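You operate a simulated robot arm through the tools that you are given. There is no shell and no other tool. Be economical: measure what you need, move in short steps, check, and stop when the job is done.

You run a simulated robot arm. Do the job below in one go: nothing can be reset, and whatever is moved stays where it is left.

## Task
Shelve the two loose albums in the slots that bear their words.
Fine: swing the keeper bar back for it, and over the albums again.
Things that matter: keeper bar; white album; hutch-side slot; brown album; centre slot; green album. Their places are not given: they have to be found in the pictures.

The check looks at the end state, three seconds after you hand in, the way a careful person would. Anything else that was tipped, shoved, dropped, spilled or broken makes it a failure.

## Robot
A 6-joint arm with a two-finger parallel gripper, fixed in place. Base frame: the origin is at the foot of the arm, x ahead of it, y to its left, z up. Lengths are in cm, angles in degrees, forces in N, time in s.
With the tool pointing down near the work surface it reaches from about 12 to 84 cm from the base axis. Its first joint turns from -115.0 to 115.0 degrees. Payload 4.2 kg.
The tool frame sits at the grasp point between the pads (the TCP): z along the fingers, y along the line on which they close. The tips reach 2.3 cm beyond it. The gripper opens to 9.4 cm. The fingers are 3.8 cm wide and 1 cm thick; the gripper's body (5.4 by 9.6 cm) begins 3.9 cm behind the TCP.
Orientation is told as [roll, pitch, yaw] about the base's x, y, z axes, in that order, counted from this pose: with the fingers straight down and closing along the base's y, the tool's x points along the base's -x, its y along +y and its z along -z.

## Interface
- The arm moves only by the tool servo_tool. Its argument "steps" is a list of rows, each a list of 7 numbers: the shift along the base's x, y, z in units of 30 mm (1.0 is 30 mm), then the turn, a rotation vector about the base's x, y, z in units of 4 degrees (1.0 is 4 degrees), then the gripper command, from -1 (shut) to 1 (fully open), values between in proportion. In form: [[tx, ty, tz, ax, ay, az, hand], ...]. A call has 1 to 12 rows; each row shifts and turns the commanded pose from where the row before left it. A call with a number of a shift or a turn outside -1 to 1 is refused whole. A row lasts 0.2 s, in which the tool goes at most 5 cm and 8.6 degrees; a call with a longer step from one row to the next is refused whole, and so is a gripper value outside its range. Where a pose cannot be reached the arm comes as near as it can. A force on the tool above 80 N (or 10 N above the force at the start of the call, whichever is more), or a blocked arm, ends the call early, and 0.2 s more pass. The fingers move at their own pace (about 10.8 cm/s each) and stop on an object; they squeeze with about 27 N. The grip force told is the motor's: it shows also when the fingers shut on nothing. Time passes only in rows, and 0.2 s behind the last, so rows that do not move let the fingers close. The reply holds the time, the measured pose of the TCP, the force on the tool along the base axes, the opening and the grip force, in the units named above and with some noise, and new pictures: "show" is both (left out), scene, wrist or none.
- Cameras (640 x 400 px; columns grow to the right, rows downward): "scene" is fixed at [22.03, -50.06, 136.15]; the picture's right is [0.87, -0.49, 0.00], its down [-0.20, -0.35, -0.91] and it looks along [0.45, 0.80, -0.41] (base axes); focal length 247 px, centre (320, 200). "wrist" rides on the gripper at [-3.9, 0, -4.4] in the tool frame; the picture's right is [0.00, -1.00, 0.00], its down [0.97, 0.00, -0.24] and it looks along [0.24, 0.00, 0.97] (tool axes); focal length 218 px, centre (320, 200).
- slide_trunk(by): slides the trunk up (or, below 0, down) by that many cm; the arm rides with it, the base frame stays. It gives what a move gives, with no picture.
- pixel_to_xyz(camera, pixels): there is no depth. For up to 12 entries [column, row, z] of the newest picture of that camera ("zoom" is the newest enlarged one), the place [x, y] in the base frame at which the ray of that pixel passes the height z, good to about 0.2 cm. The clock stands still meanwhile.
- enlarge(camera, box): a new picture of the part [left, top, right, bottom] of that camera's present view, enlarged. The clock stands still meanwhile.
- close_job(): hands the job in; it is judged then, once.

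Work in short steps. Measure before you move; look again where a grasp or a placing could have gone wrong, and mend it. You have 80 turns and 150 pictures in all, those below and enlarged ones among them. Open the gripper and draw the arm clear of the work before you hand the job in, unless the task says otherwise; then end with one line.

The tools are called after ">>>" as name(argument=value, ...) on one line, values as JSON. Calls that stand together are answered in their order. servo_tool: Moves the arm, as the interface text tells. Its arguments: {"type":"object","properties":{"steps":{"type":"array","items":{"type":"array","items":{"type":"number"}}},"show":{"type":"string","enum":["both","scene","wrist","none"]}},"required":["steps"]} The other tools are called the same way: slide_trunk (by) slides the trunk up or down; pixel_to_xyz (camera, pixels) gives the place at which the rays of pixels pass given heights; enlarge (camera, box) takes an enlarged picture of a part of a camera's view; close_job () hands the job in.

At the start:

```text
time_s: 0.0
eef_pos: [36.19, 24.17, 136.9]
tool_rot: [0.0, 0.2, 0.1]
force: [-0.4, -0.2, -1.2]
grip_width: 9.41
finger_force: 0.1
trunk travel left (down, up): [-77.5, 21.5]
```

scene: 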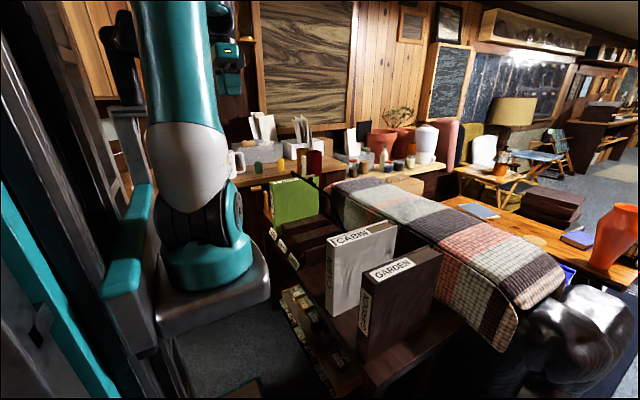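
wrist: 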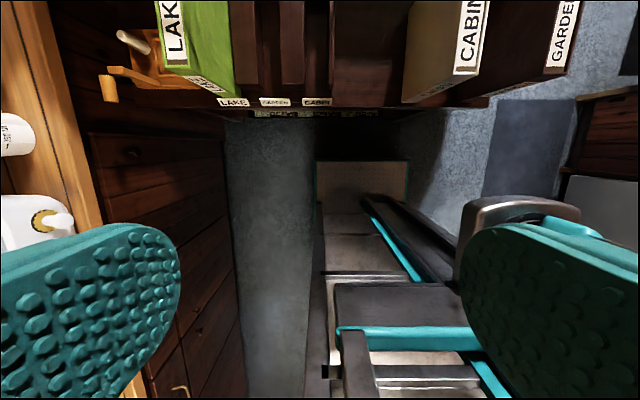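

I see a green album (LAKE), shelved at the left, and white CABIN and brown GARDEN albums standing loose. I'll enlarge both views to find the keeper bar and the slot labels.

>>> enlarge(camera="scene", box=[240, 160, 460, 380])

>>> enlarge(camera="wrist", box=[90, 0, 350, 130])

```text
1.82 times, centred on (350, 270) of scene
```

zoom: 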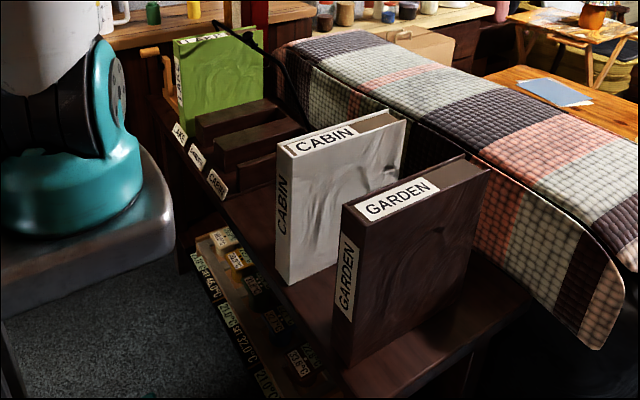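

```text
2.46 times, centred on (220, 65) of wrist
```

zoom: 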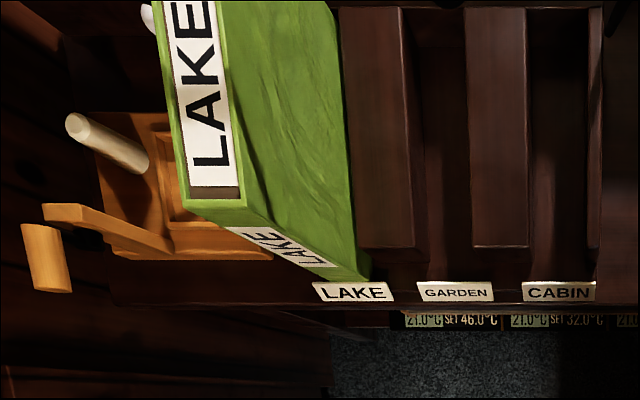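

The bar is not in full view: something dark runs behind the green album. I'll move the arm forward for a view from above.

>>> servo_tool(steps=[[1, -0.5, 0, 0, 0, 0, 1], [1, -0.5, 0, 0, 0, 0, 1], [1, -0.5, 0, 0, 0, 0, 1], [1, -0.5, 0, 0, 0, 0, 1], [1, -0.5, 0, 0, 0, 0, 1], [1, -0.5, 0, 0, 0, 0, 1]])

>>> pixel_to_xyz(camera="scene", pixels=[[333, 313, 72], [362, 355, 72], [280, 248, 72], [300, 270, 72], [440, 315, 72]])

```text
time_s: 1.4
eef_pos: [54.09, 15.26, 136.88]
tool_rot: [-0.1, 0.0, 0.2]
force: [-1.0, 0.1, -0.8]
grip_width: 9.4
finger_force: 0.1
trunk travel left (down, up): [-77.5, 21.5]
```

scene: 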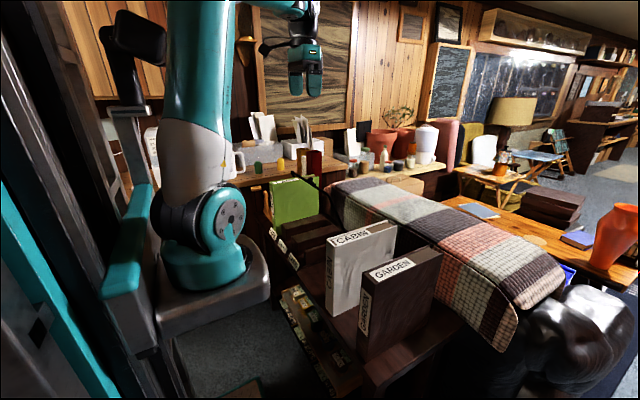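
wrist: 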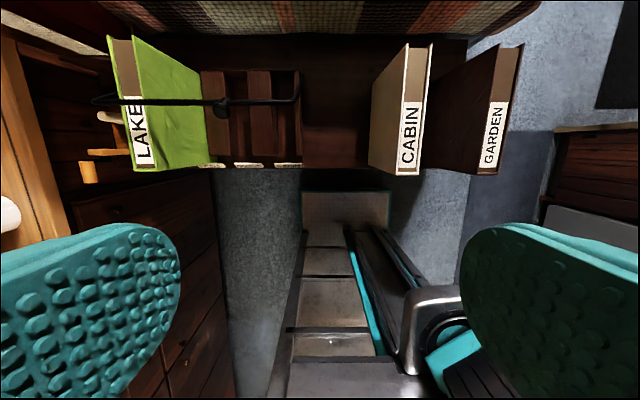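

```text
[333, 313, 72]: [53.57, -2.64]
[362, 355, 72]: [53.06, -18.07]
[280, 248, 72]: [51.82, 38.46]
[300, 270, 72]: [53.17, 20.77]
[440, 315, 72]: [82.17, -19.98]
```

The wrist view shows a black bar running over the green album and slots, about (95,100) to (300,100). I'll enlarge it.

>>> enlarge(camera="wrist", box=[70, 20, 330, 190])

>>> enlarge(camera="scene", box=[250, 150, 360, 280])

```text
2.35 times, centred on (200, 105) of wrist
```

zoom: 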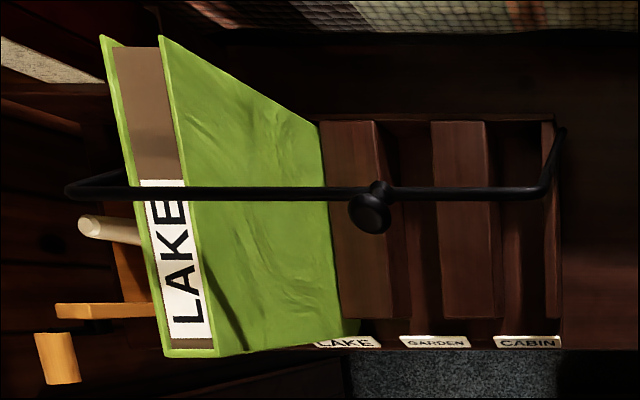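

```text
3.08 times, centred on (305, 215) of scene
```

zoom: 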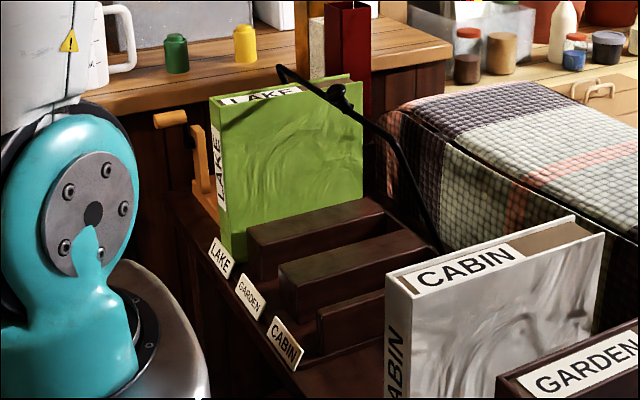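

The keeper is a U-shaped bail with a knob, pivoting at the back of the rack and lying over the green album's top. I'll triangulate the knob, corners and rack from both views.

>>> pixel_to_xyz(camera="scene", pixels=[[311.5, 181, 100], [311.5, 181, 95], [311.5, 181, 105], [293, 173, 100], [293, 173, 95], [343, 231, 76], [343, 231, 72], [330, 197, 95], [330, 197, 100], [273, 235, 72], [283, 246, 72], [295, 260, 72]])

>>> pixel_to_xyz(camera="wrist", pixels=[[221.5, 107, 100], [221.5, 107, 95], [221.5, 107, 105], [98, 100, 100], [98, 100, 95], [303, 76, 76], [295, 101, 95], [295, 101, 100], [211, 166, 72], [248, 166, 72], [289, 166, 72], [300, 72, 72]])

>>> enlarge(camera="wrist", box=[190, 60, 310, 180])

>>> enlarge(camera="wrist", box=[350, 30, 530, 180])

```text
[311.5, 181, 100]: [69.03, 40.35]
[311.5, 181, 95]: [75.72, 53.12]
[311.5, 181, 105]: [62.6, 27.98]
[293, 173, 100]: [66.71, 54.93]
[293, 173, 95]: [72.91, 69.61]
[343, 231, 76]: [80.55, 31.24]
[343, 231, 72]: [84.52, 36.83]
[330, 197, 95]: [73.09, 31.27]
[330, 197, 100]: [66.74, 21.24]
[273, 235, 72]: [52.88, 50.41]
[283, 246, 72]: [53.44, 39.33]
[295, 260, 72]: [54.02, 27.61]
```

```text
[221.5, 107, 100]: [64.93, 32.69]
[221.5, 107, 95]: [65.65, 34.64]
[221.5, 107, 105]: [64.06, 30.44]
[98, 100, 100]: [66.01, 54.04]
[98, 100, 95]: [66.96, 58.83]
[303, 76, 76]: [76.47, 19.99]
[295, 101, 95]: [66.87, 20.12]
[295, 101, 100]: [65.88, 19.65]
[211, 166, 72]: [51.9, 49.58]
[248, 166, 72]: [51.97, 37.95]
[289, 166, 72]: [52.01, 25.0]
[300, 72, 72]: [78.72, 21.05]
```

```text
3.33 times, centred on (250, 120) of wrist
```

zoom: 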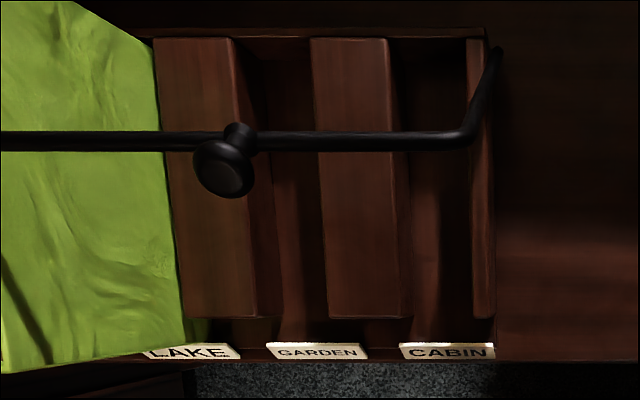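

```text
2.67 times, centred on (440, 105) of wrist
```

zoom: 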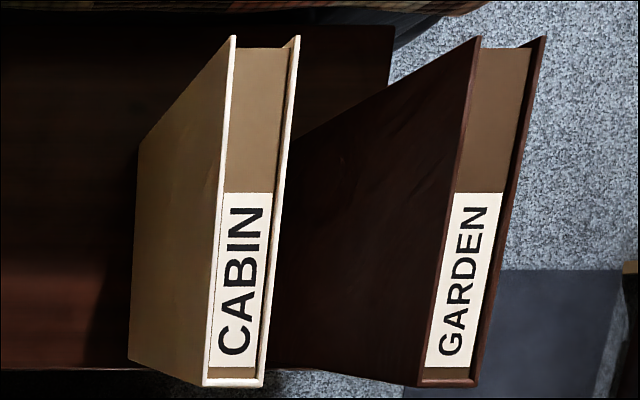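

Bar: z≈100.5, x≈66, y≈20–54. The knob is at about (64.3, 31, 103.7) and the pivot near x≈76.5, z≈75. Now I'll measure the albums and rack walls.

>>> pixel_to_xyz(camera="wrist", pixels=[[396.2, 174.7, 96], [418.7, 174.7, 96], [407.4, 44, 96], [432.1, 44, 96], [396.2, 174.7, 100], [418.7, 174.7, 100], [407.4, 44, 100], [478.1, 173, 96], [499.6, 173, 96], [502, 43.5, 96], [525, 43.5, 96], [525, 43.5, 100]])

>>> pixel_to_xyz(camera="scene", pixels=[[326.4, 238.7, 96], [334.6, 245.3, 96], [396.7, 227.1, 96], [326.4, 238.7, 100], [334.6, 245.3, 100], [396.7, 227.1, 100], [333.5, 315.6, 72], [362, 272.7, 96], [372, 282, 96], [444, 251.9, 96], [444, 251.9, 100], [366.5, 362, 72]])

>>> pixel_to_xyz(camera="wrist", pixels=[[223.5, 155, 78], [228, 155, 72], [252.3, 155, 78], [273.5, 155, 78], [291.5, 155, 78], [298.5, 155, 78], [200, 71.5, 78], [220.5, 71.5, 78], [247.5, 71.5, 78], [270.4, 71.5, 78], [294, 71.5, 78], [248, 71.5, 72]])

>>> pixel_to_xyz(camera="scene", pixels=[[281.2, 224, 78], [304.8, 236, 78], [281.2, 224, 82], [304.8, 236, 82], [292, 237, 78], [292, 237, 82], [304.4, 252.5, 78], [304.4, 252.5, 82], [286, 213, 100], [274, 183, 100]])

```text
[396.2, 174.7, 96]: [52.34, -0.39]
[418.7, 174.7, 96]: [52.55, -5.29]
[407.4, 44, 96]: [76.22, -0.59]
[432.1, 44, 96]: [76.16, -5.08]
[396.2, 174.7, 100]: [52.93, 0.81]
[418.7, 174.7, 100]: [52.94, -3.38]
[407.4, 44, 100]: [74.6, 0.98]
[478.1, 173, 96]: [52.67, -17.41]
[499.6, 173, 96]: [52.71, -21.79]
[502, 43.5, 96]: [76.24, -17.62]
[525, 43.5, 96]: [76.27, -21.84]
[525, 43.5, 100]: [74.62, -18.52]
```

```text
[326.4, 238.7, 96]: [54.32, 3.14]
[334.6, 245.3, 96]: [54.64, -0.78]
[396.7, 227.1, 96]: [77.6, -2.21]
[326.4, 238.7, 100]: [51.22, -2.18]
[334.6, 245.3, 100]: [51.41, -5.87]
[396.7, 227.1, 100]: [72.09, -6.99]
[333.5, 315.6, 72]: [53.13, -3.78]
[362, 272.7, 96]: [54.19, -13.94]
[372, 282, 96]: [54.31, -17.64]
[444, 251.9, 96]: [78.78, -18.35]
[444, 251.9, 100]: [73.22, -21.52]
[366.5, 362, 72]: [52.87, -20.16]
```

```text
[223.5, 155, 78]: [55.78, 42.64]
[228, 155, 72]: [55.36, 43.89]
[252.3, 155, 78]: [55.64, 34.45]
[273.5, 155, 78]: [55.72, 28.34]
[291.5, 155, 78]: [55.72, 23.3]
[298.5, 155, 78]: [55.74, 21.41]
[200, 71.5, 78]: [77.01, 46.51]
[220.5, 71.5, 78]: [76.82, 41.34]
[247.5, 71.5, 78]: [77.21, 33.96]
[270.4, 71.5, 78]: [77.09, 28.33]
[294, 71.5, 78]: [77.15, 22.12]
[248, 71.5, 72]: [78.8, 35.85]
```

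```text
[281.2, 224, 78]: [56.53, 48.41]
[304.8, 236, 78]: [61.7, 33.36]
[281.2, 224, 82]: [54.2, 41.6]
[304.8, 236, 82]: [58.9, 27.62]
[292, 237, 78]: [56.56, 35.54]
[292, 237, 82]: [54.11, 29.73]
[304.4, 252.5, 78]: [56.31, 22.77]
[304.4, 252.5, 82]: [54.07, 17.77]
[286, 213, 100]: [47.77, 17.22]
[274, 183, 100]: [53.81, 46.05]
```

White: y≈+0.3…−4.1, x≈52.6–75, top z≈98.4. Brown: y≈−15.8…−20, same depth and height. Slots at z≈79: GARDEN y 34.1–40.2, CABIN y 21.9–27.7. I'll measure the shelved green album as the reference for seating.

>>> pixel_to_xyz(camera="wrist", pixels=[[134, 171, 99], [157.3, 171, 99], [107.7, 35.6, 99], [131.5, 35.6, 99], [134, 171, 101]])

>>> pixel_to_xyz(camera="scene", pixels=[[269.9, 181.6, 99], [274, 185.3, 99], [319, 177.8, 99], [269.9, 181.6, 101], [274, 185.3, 101], [319, 177.8, 101]])

>>> servo_tool(steps=[[0, 1, -0.5, 0, 0, 0, 1], [0, 1, -0.5, 0, 0, 0, 1], [0, 1, -0.5, 0, 0, 0, 1], [0, 1, -0.5, 0, 0, 0, 1], [0, 1, -0.5, 0, 0, 0, 1]])

```text
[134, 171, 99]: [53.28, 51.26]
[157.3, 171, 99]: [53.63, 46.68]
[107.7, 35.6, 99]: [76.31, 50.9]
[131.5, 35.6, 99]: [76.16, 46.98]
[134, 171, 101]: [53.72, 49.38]
```

```text
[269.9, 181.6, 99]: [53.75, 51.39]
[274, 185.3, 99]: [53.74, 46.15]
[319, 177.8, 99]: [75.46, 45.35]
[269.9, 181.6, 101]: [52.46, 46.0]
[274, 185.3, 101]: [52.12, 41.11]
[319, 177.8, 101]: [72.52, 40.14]
```

```text
time_s: 2.6
eef_pos: [54.12, 30.2, 129.32]
tool_rot: [0.1, 0.0, 0.0]
force: [-1.6, -0.3, -0.1]
grip_width: 9.4
finger_force: 0.0
trunk travel left (down, up): [-77.5, 21.5]
```

scene: 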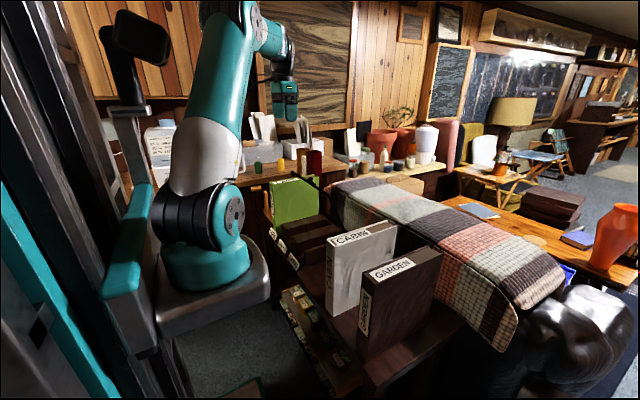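
wrist: 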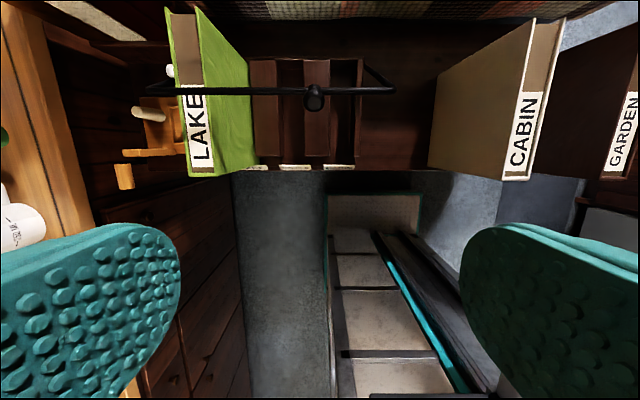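

Green album: top z≈99.1, x 53.4–75.7, which is my reference. The knob now shows at (313,98), so I'll get its position from both views.

>>> pixel_to_xyz(camera="wrist", pixels=[[313, 98, 103], [313, 98, 104], [313, 88, 101], [150, 90, 100.5], [393, 90, 100.5], [363, 60, 76], [363, 60, 80], [246, 164, 74], [295, 166, 74], [340, 166, 74]])

>>> enlarge(camera="wrist", box=[230, 40, 410, 180])

>>> enlarge(camera="scene", box=[280, 160, 360, 240])

```text
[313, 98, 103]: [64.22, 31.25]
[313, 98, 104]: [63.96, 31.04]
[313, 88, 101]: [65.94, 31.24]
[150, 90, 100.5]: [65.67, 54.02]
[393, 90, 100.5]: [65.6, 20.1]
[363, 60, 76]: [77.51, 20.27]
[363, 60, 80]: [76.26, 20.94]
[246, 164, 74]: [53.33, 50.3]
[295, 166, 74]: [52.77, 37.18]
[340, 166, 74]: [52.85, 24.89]
```

```text
2.86 times, centred on (320, 110) of wrist
```

zoom: 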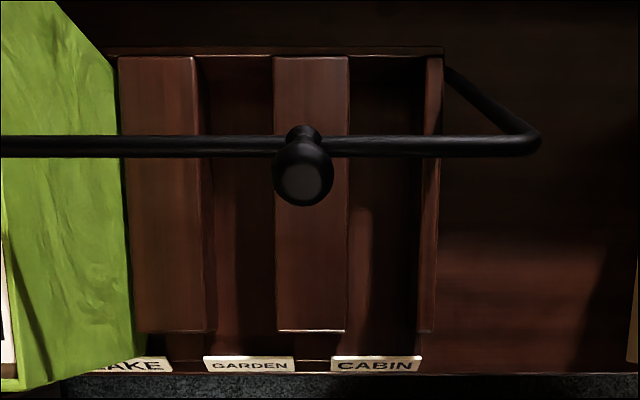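

```text
5.00 times, centred on (320, 200) of scene
```

zoom: 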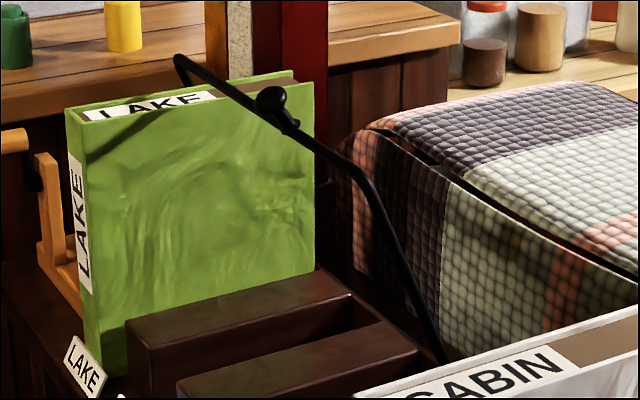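

Bar and knob are confirmed: knob centre about (64.2, 31.2, 103.5), leaning about 22° toward −x. I'll tilt the tool to match and stop 8 cm short of it along its axis.

>>> servo_tool(steps=[[0.394, 0.056, -0.994, 0, -0.917, 0, 1], [0.394, 0.056, -0.994, 0, -0.917, 0, 1], [0.394, 0.056, -0.994, 0, -0.917, 0, 1], [0.394, 0.056, -0.994, 0, -0.917, 0, 1], [0.394, 0.056, -0.994, 0, -0.917, 0, 1], [0.394, 0.056, -0.994, 0, -0.917, 0, 1]])

```text
time_s: 4.0
eef_pos: [61.16, 31.24, 111.68]
tool_rot: [0.0, -22.2, 0.2]
force: [-0.5, -0.1, -0.5]
grip_width: 9.43
finger_force: 0.1
trunk travel left (down, up): [-77.5, 21.5]
```

scene: 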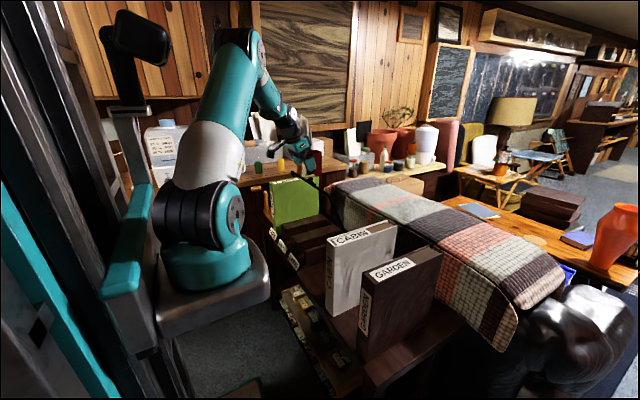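
wrist: 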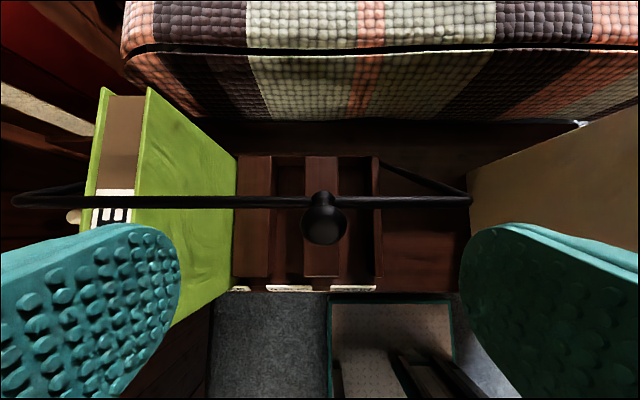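

The knob at (325,220) is on the tool axis. I'll advance 7.3 cm along that axis and close on it.

>>> servo_tool(steps=[[0.21, -0.02, -0.56, 0, 0, 0, 1], [0.21, -0.02, -0.56, 0, 0, 0, 1], [0.21, -0.02, -0.56, 0, 0, 0, 1], [0.21, -0.02, -0.56, 0, 0, 0, 1], [0, 0, 0, 0, 0, 0, -1], [0, 0, 0, 0, 0, 0, -1], [0, 0, 0, 0, 0, 0, -1]], show="wrist")

```text
time_s: 5.6
eef_pos: [63.79, 31.06, 104.97]
tool_rot: [0.0, -22.0, 0.0]
force: [1.7, 1.9, -1.6]
grip_width: 3.12
finger_force: 45.2
trunk travel left (down, up): [-77.5, 21.5]
```

wrist: 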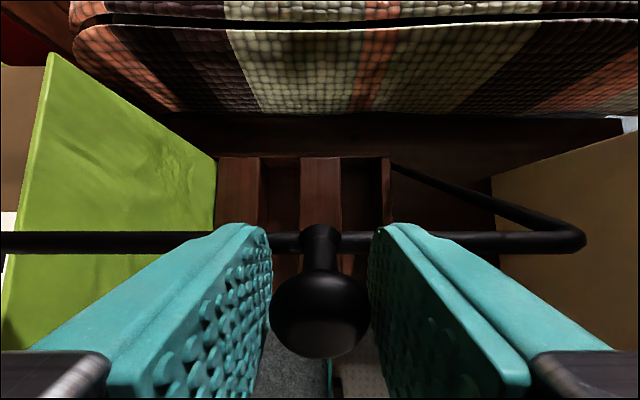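

The knob is gripped (3.1 cm). I'll swing it back along an arc about the pivot (≈76.8, 75.5), 16° first.

>>> servo_tool(steps=[[0.34, 0, 0.14, 0, 0, 0, -1], [0.34, 0, 0.12, 0, 0, 0, -1], [0.34, 0, 0.12, 0, 0, 0, -1], [0.35, 0, 0.11, 0, 0, 0, -1], [0.36, 0, 0.1, 0, 0, 0, -1], [0.36, 0, 0.09, 0, 0, 0, -1], [0.37, 0, 0.07, 0, 0, 0, -1], [0.37, 0, 0.05, 0, 0, 0, -1]])

```text
time_s: 7.4
eef_pos: [72.5, 30.97, 107.31]
tool_rot: [0.0, -22.0, 0.0]
force: [-5.7, 4.9, 5.5]
grip_width: 3.18
finger_force: 44.9
trunk travel left (down, up): [-77.5, 21.5]
```

scene: 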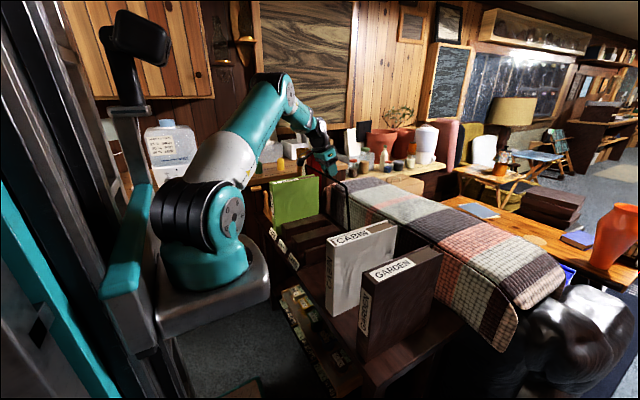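
wrist: 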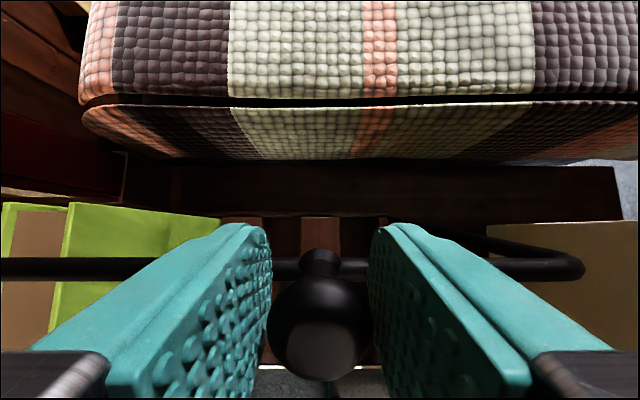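

The bar follows with low force. I'll go on past vertical to about +8°, tilting the tool a little for reach.

>>> servo_tool(steps=[[0.37, 0, 0.04, 0, -0.3, 0, -1], [0.375, 0, 0.03, 0, -0.3, 0, -1], [0.375, 0, 0.02, 0, -0.3, 0, -1], [0.375, 0, 0.01, 0, -0.3, 0, -1], [0.375, 0, -0.01, 0, -0.3, 0, -1], [0.375, 0, -0.02, 0, -0.3, 0, -1], [0.375, 0, -0.03, 0, -0.3, 0, -1], [0.37, 0, -0.04, 0, -0.3, 0, -1]])

```text
time_s: 9.2
eef_pos: [81.05, 31.11, 107.35]
tool_rot: [-0.1, -31.5, 0.2]
force: [-28.9, -3.4, 4.0]
grip_width: 3.17
finger_force: 45.0
trunk travel left (down, up): [-77.5, 21.5]
```

scene: 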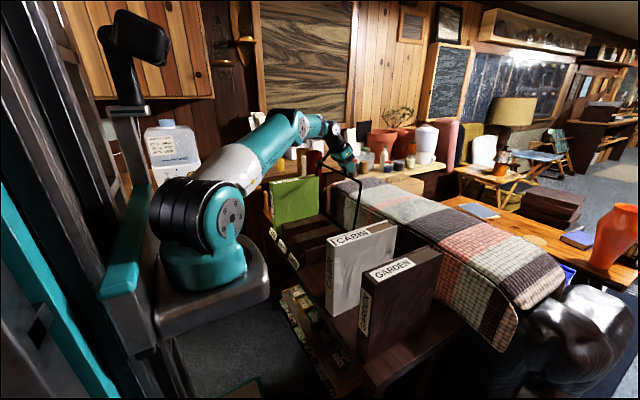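
wrist: 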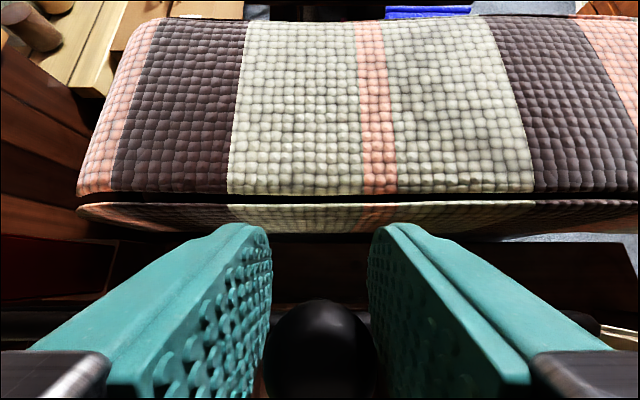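

The −29 N in x means the bar has met its back stop, a few degrees past vertical. I'll ease off slightly, release, and withdraw along the tool axis.

>>> servo_tool(steps=[[-0.1, 0, 0, 0, 0, 0, -1], [-0.05, 0, 0, 0, 0, 0, -1], [0, 0, 0, 0, 0, 0, 0.3], [0, 0, 0, 0, 0, 0, 0.6], [-0.25, 0, 0.42, 0, 0, 0, 1], [-0.5, 0, 0.84, 0, 0, 0, 1], [-0.5, 0, 0.84, 0, 0, 0, 1], [-0.5, 0, 0.84, 0, 0.5, 0, 1]])

```text
time_s: 11.0
eef_pos: [75.57, 30.9, 116.09]
tool_rot: [0.0, -29.6, 0.1]
force: [0.7, 0.3, -0.5]
grip_width: 9.41
finger_force: 0.0
trunk travel left (down, up): [-77.5, 21.5]
```

scene: 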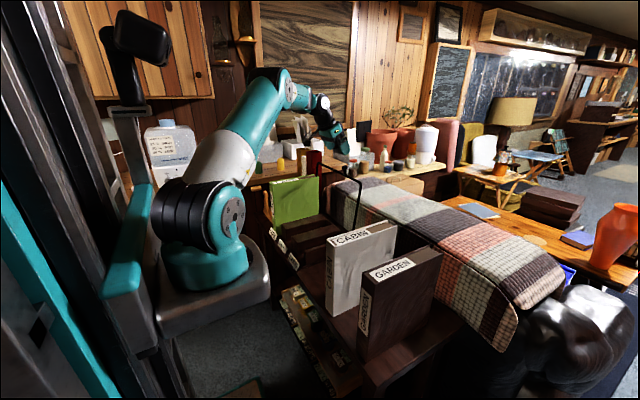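
wrist: 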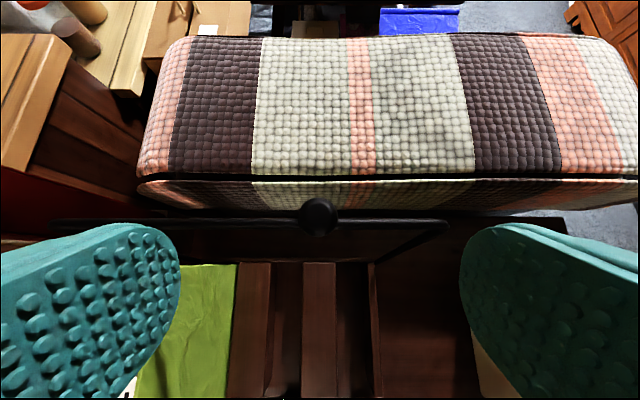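

The bar stays on its stop. I'll straighten the tool and go above the white album at (63.9, −1.9).

>>> servo_tool(steps=[[-0.325, -0.911, 0.2, 0, 0.617, 0, 1], [-0.325, -0.911, 0.2, 0, 0.617, 0, 1], [-0.325, -0.911, 0.1, 0, 0.617, 0, 1], [-0.325, -0.911, 0, 0, 0.617, 0, 1], [-0.325, -0.911, 0, 0, 0.617, 0, 1], [-0.325, -0.911, 0, 0, 0.617, 0, 1], [-0.325, -0.911, -0.2, 0, 0.617, 0, 1], [-0.325, -0.911, -0.2, 0, 0.617, 0, 1], [-0.325, -0.911, -0.3, 0, 0.617, 0, 1], [-0.325, -0.911, -0.3, 0, 0.617, 0, 1], [-0.325, -0.911, -0.3, 0, 0.617, 0, 1], [-0.325, -0.911, -0.3, 0, 0.617, 0, 1]])

```text
time_s: 13.6
eef_pos: [63.83, -1.87, 112.77]
tool_rot: [0.0, 0.1, 0.0]
force: [-1.8, 0.0, -0.7]
grip_width: 9.4
finger_force: 0.2
trunk travel left (down, up): [-77.5, 21.5]
```

scene: 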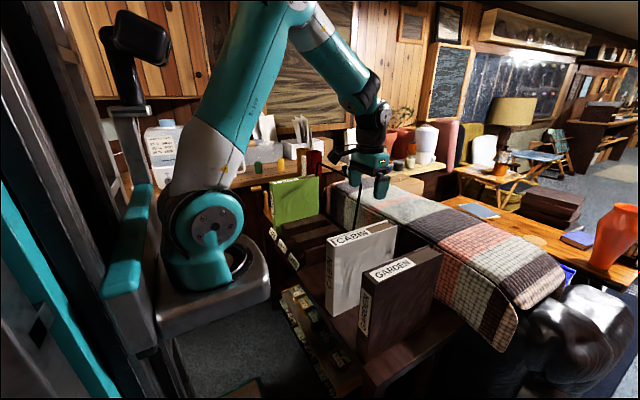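
wrist: 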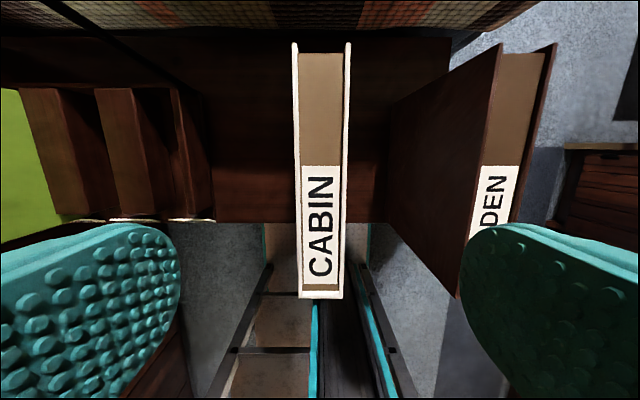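

The white album is centred (columns 298–345) and square to the tool. I'll descend to TCP z≈95.6 and close.

>>> servo_tool(steps=[[0, 0, -0.9, 0, 0, 0, 1], [0, 0, -0.9, 0, 0, 0, 1], [0, 0, -0.9, 0, 0, 0, 1], [0, 0, -0.9, 0, 0, 0, 1], [0, 0, -0.9, 0, 0, 0, 1], [0, 0, -0.7, 0, 0, 0, 1], [0, 0, -0.5, 0, 0, 0, 1], [0, 0, 0, 0, 0, 0, -1], [0, 0, 0, 0, 0, 0, -1], [0, 0, 0, 0, 0, 0, -1]])

```text
time_s: 15.8
eef_pos: [63.68, -1.79, 95.84]
tool_rot: [0.0, 0.0, 0.0]
force: [-0.2, -1.4, -0.2]
grip_width: 4.61
finger_force: 26.6
trunk travel left (down, up): [-77.5, 21.5]
```

scene: 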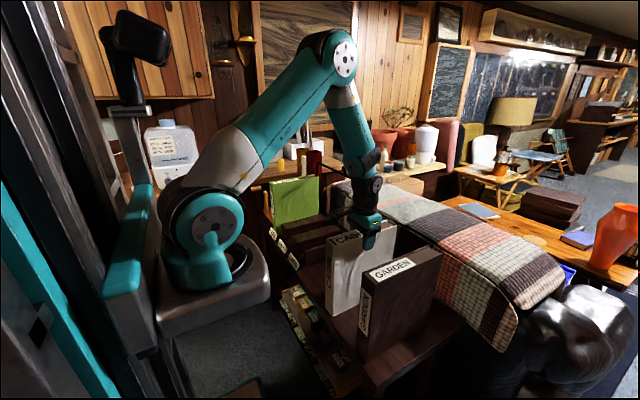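
wrist: 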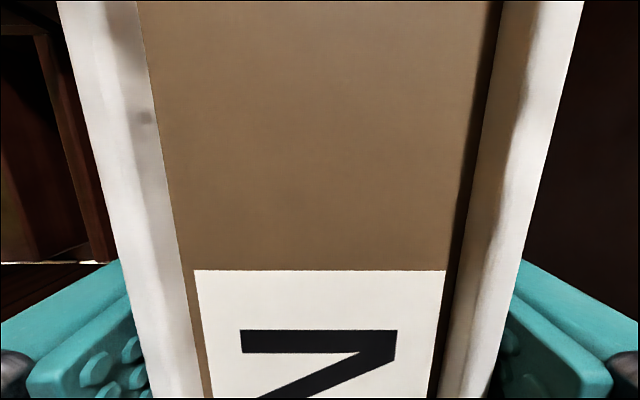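

Gripped at 4.6 cm. I'll lift 12 cm slowly and check the load and the hold.

>>> servo_tool(steps=[[0, 0, 0.3, 0, 0, 0, -1], [0, 0, 0.5, 0, 0, 0, -1], [0, 0, 0.6, 0, 0, 0, -1], [0, 0, 0.6, 0, 0, 0, -1], [0, 0, 0.6, 0, 0, 0, -1], [0, 0, 0.6, 0, 0, 0, -1], [0, 0, 0.5, 0, 0, 0, -1], [0, 0, 0.3, 0, 0, 0, -1]])

```text
time_s: 17.6
eef_pos: [63.85, -1.72, 107.53]
tool_rot: [0.0, 0.1, 0.0]
force: [0.3, -0.2, -8.4]
grip_width: 4.61
finger_force: 26.4
trunk travel left (down, up): [-77.5, 21.5]
```

scene: 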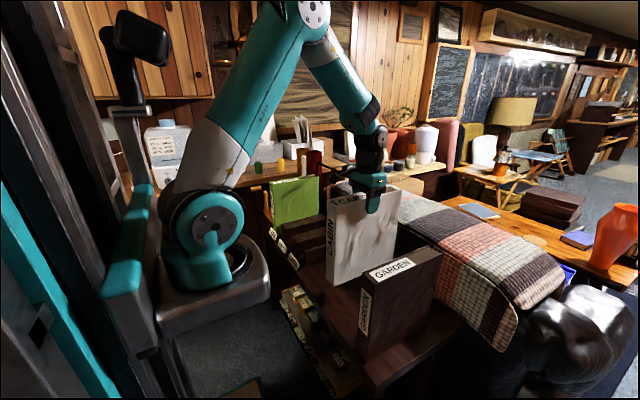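
wrist: 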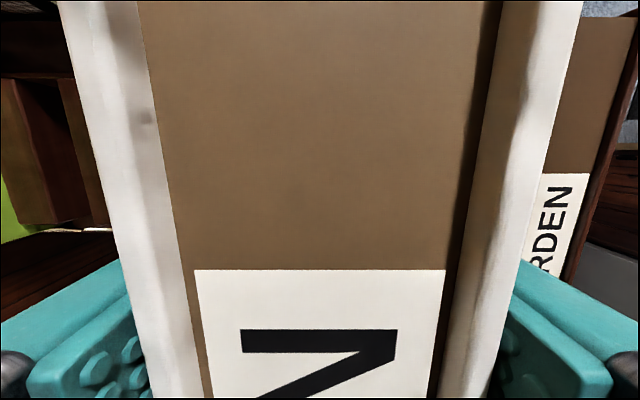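

It weighs about 0.8 kg with no slip. I'll move it sideways to the CABIN slot at y≈24.8, staying a little clear of the bar's arm.

>>> servo_tool(steps=[[0, 0.4, 0, 0, 0, 0, -1], [0, 0.8, 0, 0, 0, 0, -1], [0, 1, 0, 0, 0, 0, -1], [0, 1, 0, 0, 0, 0, -1], [0, 1, 0, 0, 0, 0, -1], [0, 1, 0, 0, 0, 0, -1], [0, 1, 0, 0, 0, 0, -1], [0, 1, 0, 0, 0, 0, -1], [0, 0.9, 0, 0, 0, 0, -1], [0, 0.5, 0, 0, 0, 0, -1], [0.2, 0.24, 0, 0, 0, 0, -1], [0, 0, 0, 0, 0, 0, -1]])

>>> enlarge(camera="scene", box=[255, 150, 375, 280])

```text
time_s: 20.2
eef_pos: [64.49, 24.8, 107.74]
tool_rot: [-0.1, 0.1, -0.1]
force: [0.1, -0.6, -7.5]
grip_width: 4.6
finger_force: 26.9
trunk travel left (down, up): [-77.5, 21.5]
```

scene: 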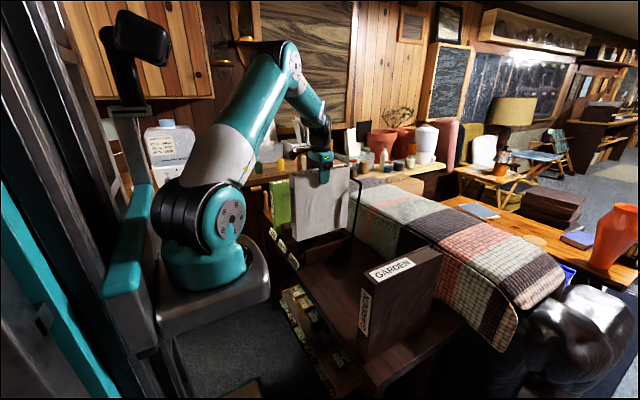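
wrist: 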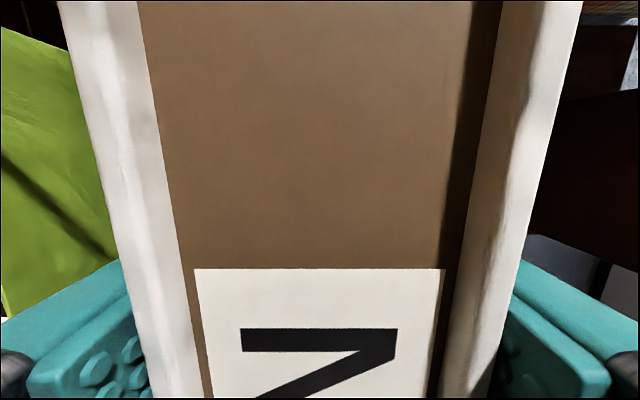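

```text
3.08 times, centred on (315, 215) of scene
```

zoom: 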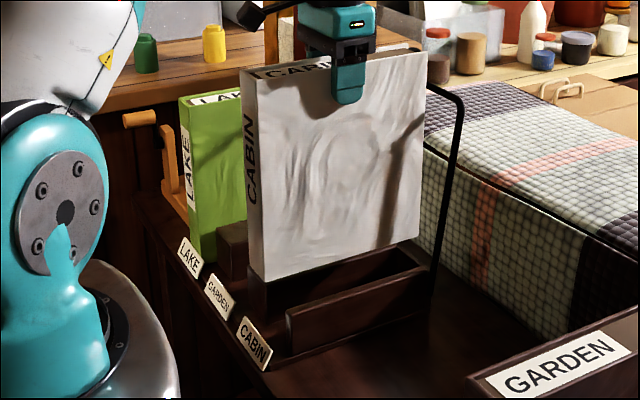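

Everything lines up and the bar is clear. I'll lower 8 cm to start entering the slot, watching the force.

>>> servo_tool(steps=[[0, 0, -0.5, 0, 0, 0, -1], [0, 0, -0.5, 0, 0, 0, -1], [0, 0, -0.4, 0, 0, 0, -1], [0, 0, -0.3, 0, 0, 0, -1], [0, 0, -0.3, 0, 0, 0, -1], [0, 0, -0.3, 0, 0, 0, -1], [0, 0, -0.3, 0, 0, 0, -1]], show="scene")

>>> enlarge(camera="scene", box=[265, 170, 365, 280])

```text
time_s: 21.8
eef_pos: [64.51, 24.68, 100.0]
tool_rot: [0.0, 0.1, -0.1]
force: [-0.1, 0.3, -7.6]
grip_width: 4.58
finger_force: 27.0
trunk travel left (down, up): [-77.5, 21.5]
```

scene: 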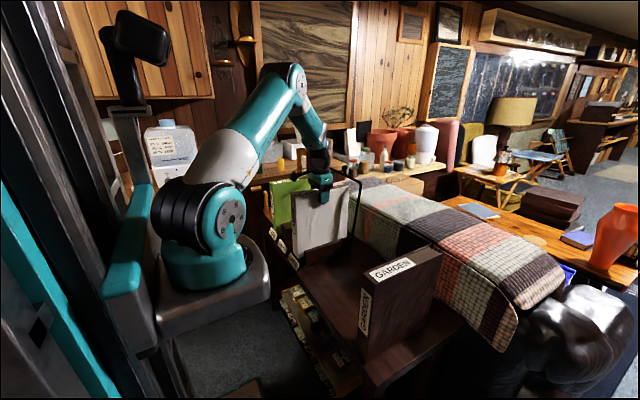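

```text
3.64 times, centred on (315, 225) of scene
```

zoom: 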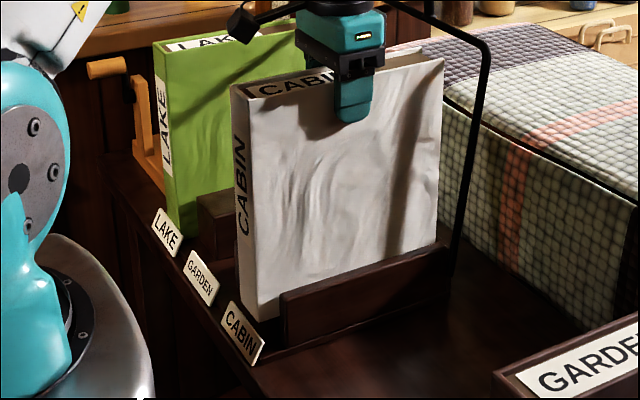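

The bottom edge is inside the slot without contact (z force still about −7.6). I'll lower in small steps until it lands, which should be near TCP z≈96.5.

>>> servo_tool(steps=[[0, 0, -0.3, 0, 0, 0, -1], [0, 0, -0.3, 0, 0, 0, -1], [0, 0, -0.2, 0, 0, 0, -1], [0, 0, -0.12, 0, 0, 0, -1], [0, 0, -0.1, 0, 0, 0, -1], [0, 0, -0.05, 0, 0, 0, -1]])

>>> enlarge(camera="scene", box=[265, 170, 365, 280])

```text
time_s: 23.2
eef_pos: [64.37, 24.68, 96.79]
tool_rot: [0.0, 0.2, 0.0]
force: [0.6, -3.1, 8.2]
grip_width: 4.57
finger_force: 27.2
trunk travel left (down, up): [-77.5, 21.5]
```

scene: 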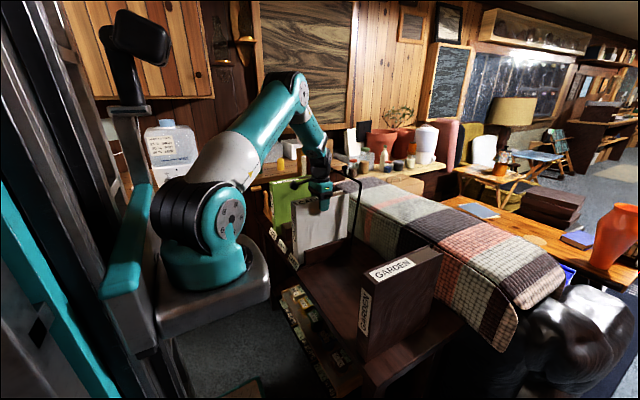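
wrist: 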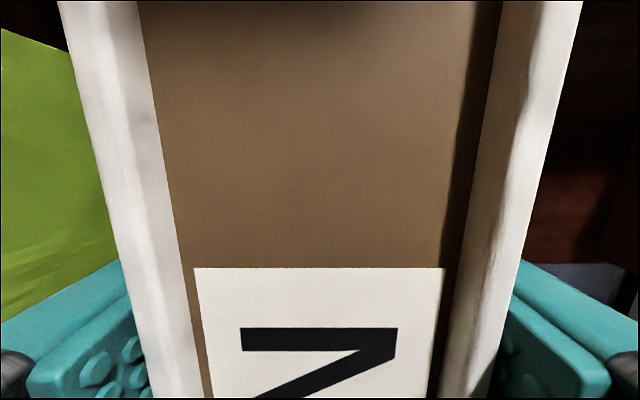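

```text
3.64 times, centred on (315, 225) of scene
```

zoom: 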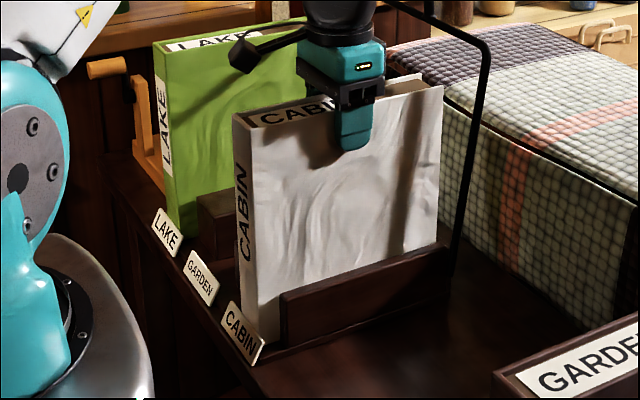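

Contact at TCP z 96.8 matches the expected floor, so it's seated. I'll release and rise straight up.

>>> servo_tool(steps=[[0, 0, 0.05, 0, 0, 0, -1], [0, 0, 0, 0, 0, 0, 0.2], [0, 0, 0, 0, 0, 0, 0.6], [0, 0, 0, 0, 0, 0, 0.8], [0, 0, 0.6, 0, 0, 0, 0.8], [0, 0, 1, 0, 0, 0, 1], [0, 0, 1, 0, 0, 0, 1], [0, 0, 1, 0, 0, 0, 1], [0, 0, 1, 0, 0, 0, 1], [0, 0, 1, 0, 0, 0, 1]])

>>> enlarge(camera="wrist", box=[100, 0, 480, 240])

```text
time_s: 25.4
eef_pos: [64.42, 24.6, 113.6]
tool_rot: [0.1, 0.1, 0.0]
force: [0.8, 0.6, -0.4]
grip_width: 9.4
finger_force: 0.0
trunk travel left (down, up): [-77.5, 21.5]
```

scene: 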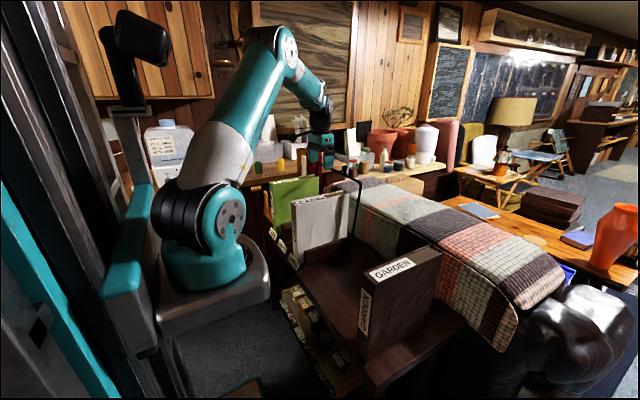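
wrist: 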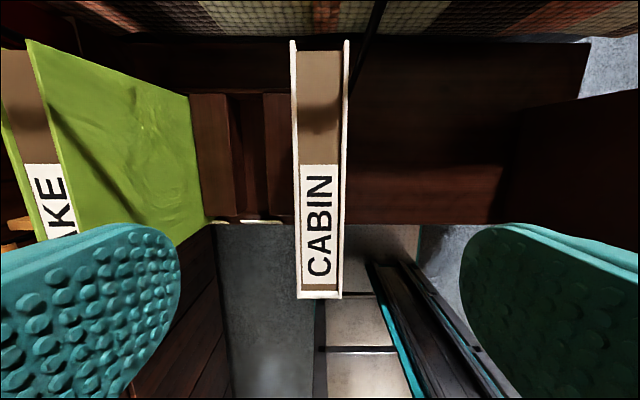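

```text
1.67 times, centred on (290, 120) of wrist
```

zoom: 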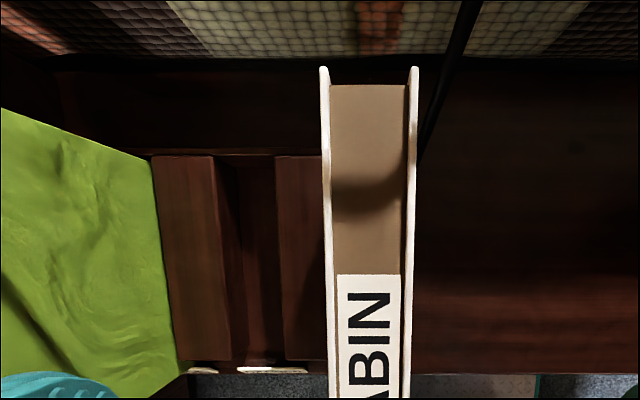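

White stands upright in the CABIN slot. Next I'll move above the brown album at (63.9, −17.9).

>>> servo_tool(steps=[[0, -1, 0, 0, 0, 0, 1], [0, -1, 0, 0, 0, 0, 1], [0, -1, 0, 0, 0, 0, 1], [0, -1, 0, 0, 0, 0, 1], [0, -1, 0, 0, 0, 0, 1], [0, -1, 0, 0, 0, 0, 1], [0, -1, 0, 0, 0, 0, 1], [0, -1, 0, 0, 0, 0, 1], [0, -1, 0, 0, 0, 0, 1], [0, -1, 0, 0, 0, 0, 1], [-0.1, -1, 0, 0, 0, 0, 1], [-0.1, -1, 0, 0, 0, 0, 1]], show="none")

>>> servo_tool(steps=[[0, -1, 0, 0, 0, 0, 1], [0, -0.9, 0, 0, 0, 0, 1], [0, -0.3, 0, 0, 0, 0, 1], [0, 0, 0, 0, 0, 0, 1]])

```text
time_s: 28.0
eef_pos: [63.94, -11.32, 113.5]
tool_rot: [0.0, 0.1, 0.2]
force: [0.3, -0.3, 0.8]
grip_width: 9.37
finger_force: 0.1
trunk travel left (down, up): [-77.5, 21.5]
```

```text
time_s: 29.0
eef_pos: [63.71, -18.04, 113.65]
tool_rot: [0.1, 0.2, 0.1]
force: [0.0, -0.2, -0.2]
grip_width: 9.41
finger_force: 0.0
trunk travel left (down, up): [-77.5, 21.5]
```

scene: 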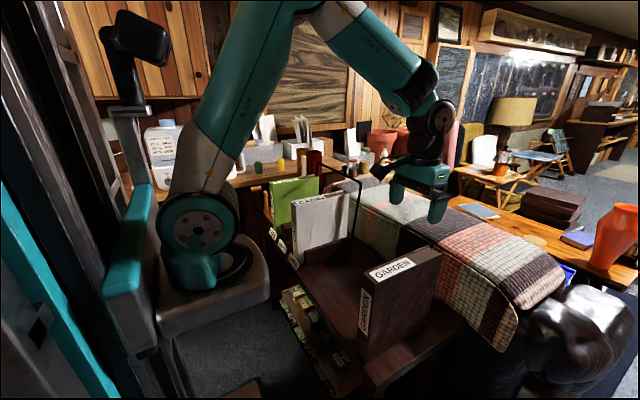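
wrist: 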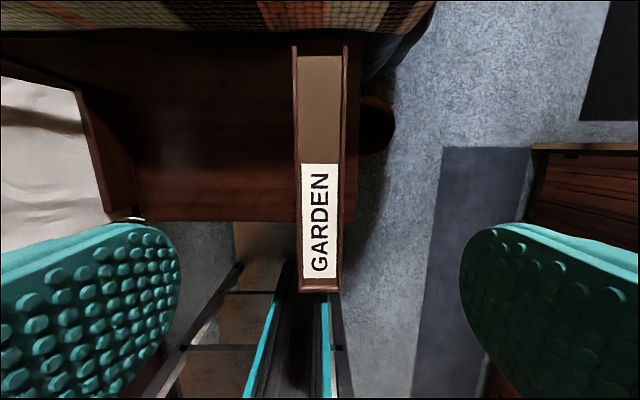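

The brown album is centred (columns 297–342). I'll descend and grasp it the same way.

>>> servo_tool(steps=[[0, 0, -0.9, 0, 0, 0, 1], [0, 0, -0.9, 0, 0, 0, 1], [0, 0, -0.9, 0, 0, 0, 1], [0, 0, -0.9, 0, 0, 0, 1], [0, 0, -0.9, 0, 0, 0, 1], [0, 0, -0.8, 0, 0, 0, 1], [0, 0, -0.6, 0, 0, 0, 1], [0, 0, 0, 0, 0, 0, -1], [0, 0, 0, 0, 0, 0, -1], [0, 0, 0, 0, 0, 0, -1]], show="wrist")

```text
time_s: 31.2
eef_pos: [63.96, -17.99, 96.24]
tool_rot: [0.0, 0.1, 0.0]
force: [-1.4, 0.2, -0.6]
grip_width: 4.6
finger_force: 27.3
trunk travel left (down, up): [-77.5, 21.5]
```

wrist: 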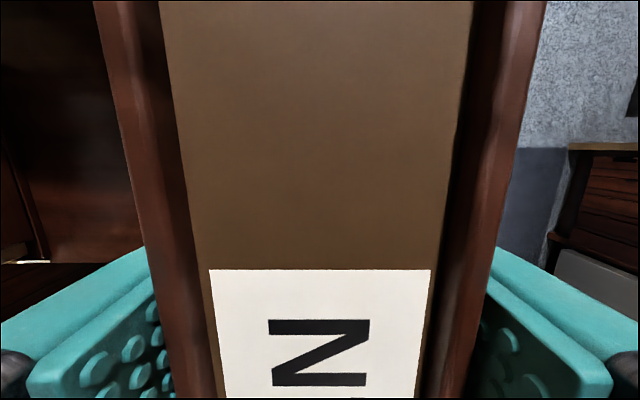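

Gripped. I'll lift about 32 cm so it clears the white album, whose top is near 99.

>>> servo_tool(steps=[[0, 0, 0.3, 0, 0, 0, -1], [0, 0, 0.6, 0, 0, 0, -1], [0, 0, 1, 0, 0, 0, -1], [0, 0, 1, 0, 0, 0, -1], [0, 0, 1, 0, 0, 0, -1], [0, 0, 1, 0, 0, 0, -1], [0, 0, 1, 0, 0, 0, -1], [0, 0, 1, 0, 0, 0, -1], [0, 0, 1, 0, 0, 0, -1], [0, 0, 1, 0, 0, 0, -1], [0, 0, 1, 0, 0, 0, -1], [0, 0, 0.7, 0, 0, 0, -1]])

```text
time_s: 33.8
eef_pos: [63.67, -17.85, 127.61]
tool_rot: [0.0, 0.0, 0.0]
force: [-0.4, -0.4, -7.1]
grip_width: 4.6
finger_force: 27.1
trunk travel left (down, up): [-77.5, 21.5]
```

scene: 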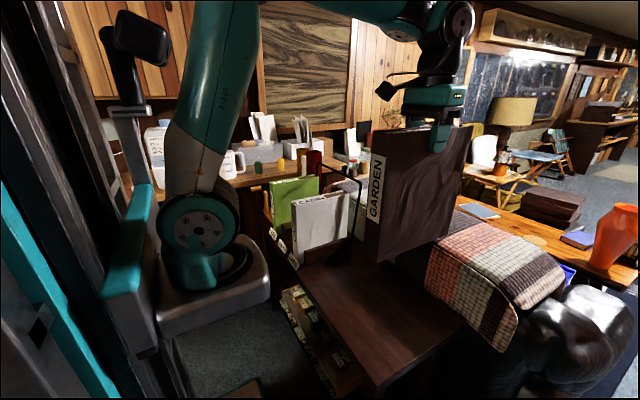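
wrist: 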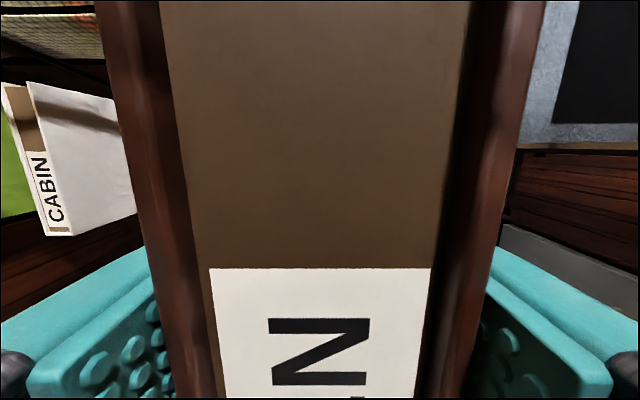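

It holds, with its bottom at z≈103. I'll carry it over the white album to y≈37.2.

>>> servo_tool(steps=[[0, 0.4, 0.1, 0, 0, 0, -1], [0, 0.8, 0.1, 0, 0, 0, -1], [0, 1, 0, 0, 0, 0, -1], [0, 1, 0, 0, 0, 0, -1], [0, 1, 0, 0, 0, 0, -1], [0, 1, 0, 0, 0, 0, -1], [0, 1, 0, 0, 0, 0, -1], [0, 1, 0, 0, 0, 0, -1], [0, 0.8, 0, 0, 0, 0, -1], [0, 0.5, 0, 0, 0, 0, -1]], show="scene")

```text
time_s: 36.0
eef_pos: [63.87, 7.69, 128.25]
tool_rot: [0.0, 0.0, -0.1]
force: [0.6, -0.4, -8.6]
grip_width: 4.63
finger_force: 26.6
trunk travel left (down, up): [-77.5, 21.5]
```

scene: 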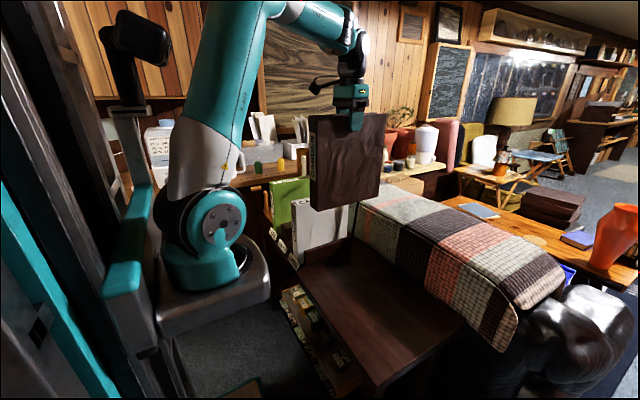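

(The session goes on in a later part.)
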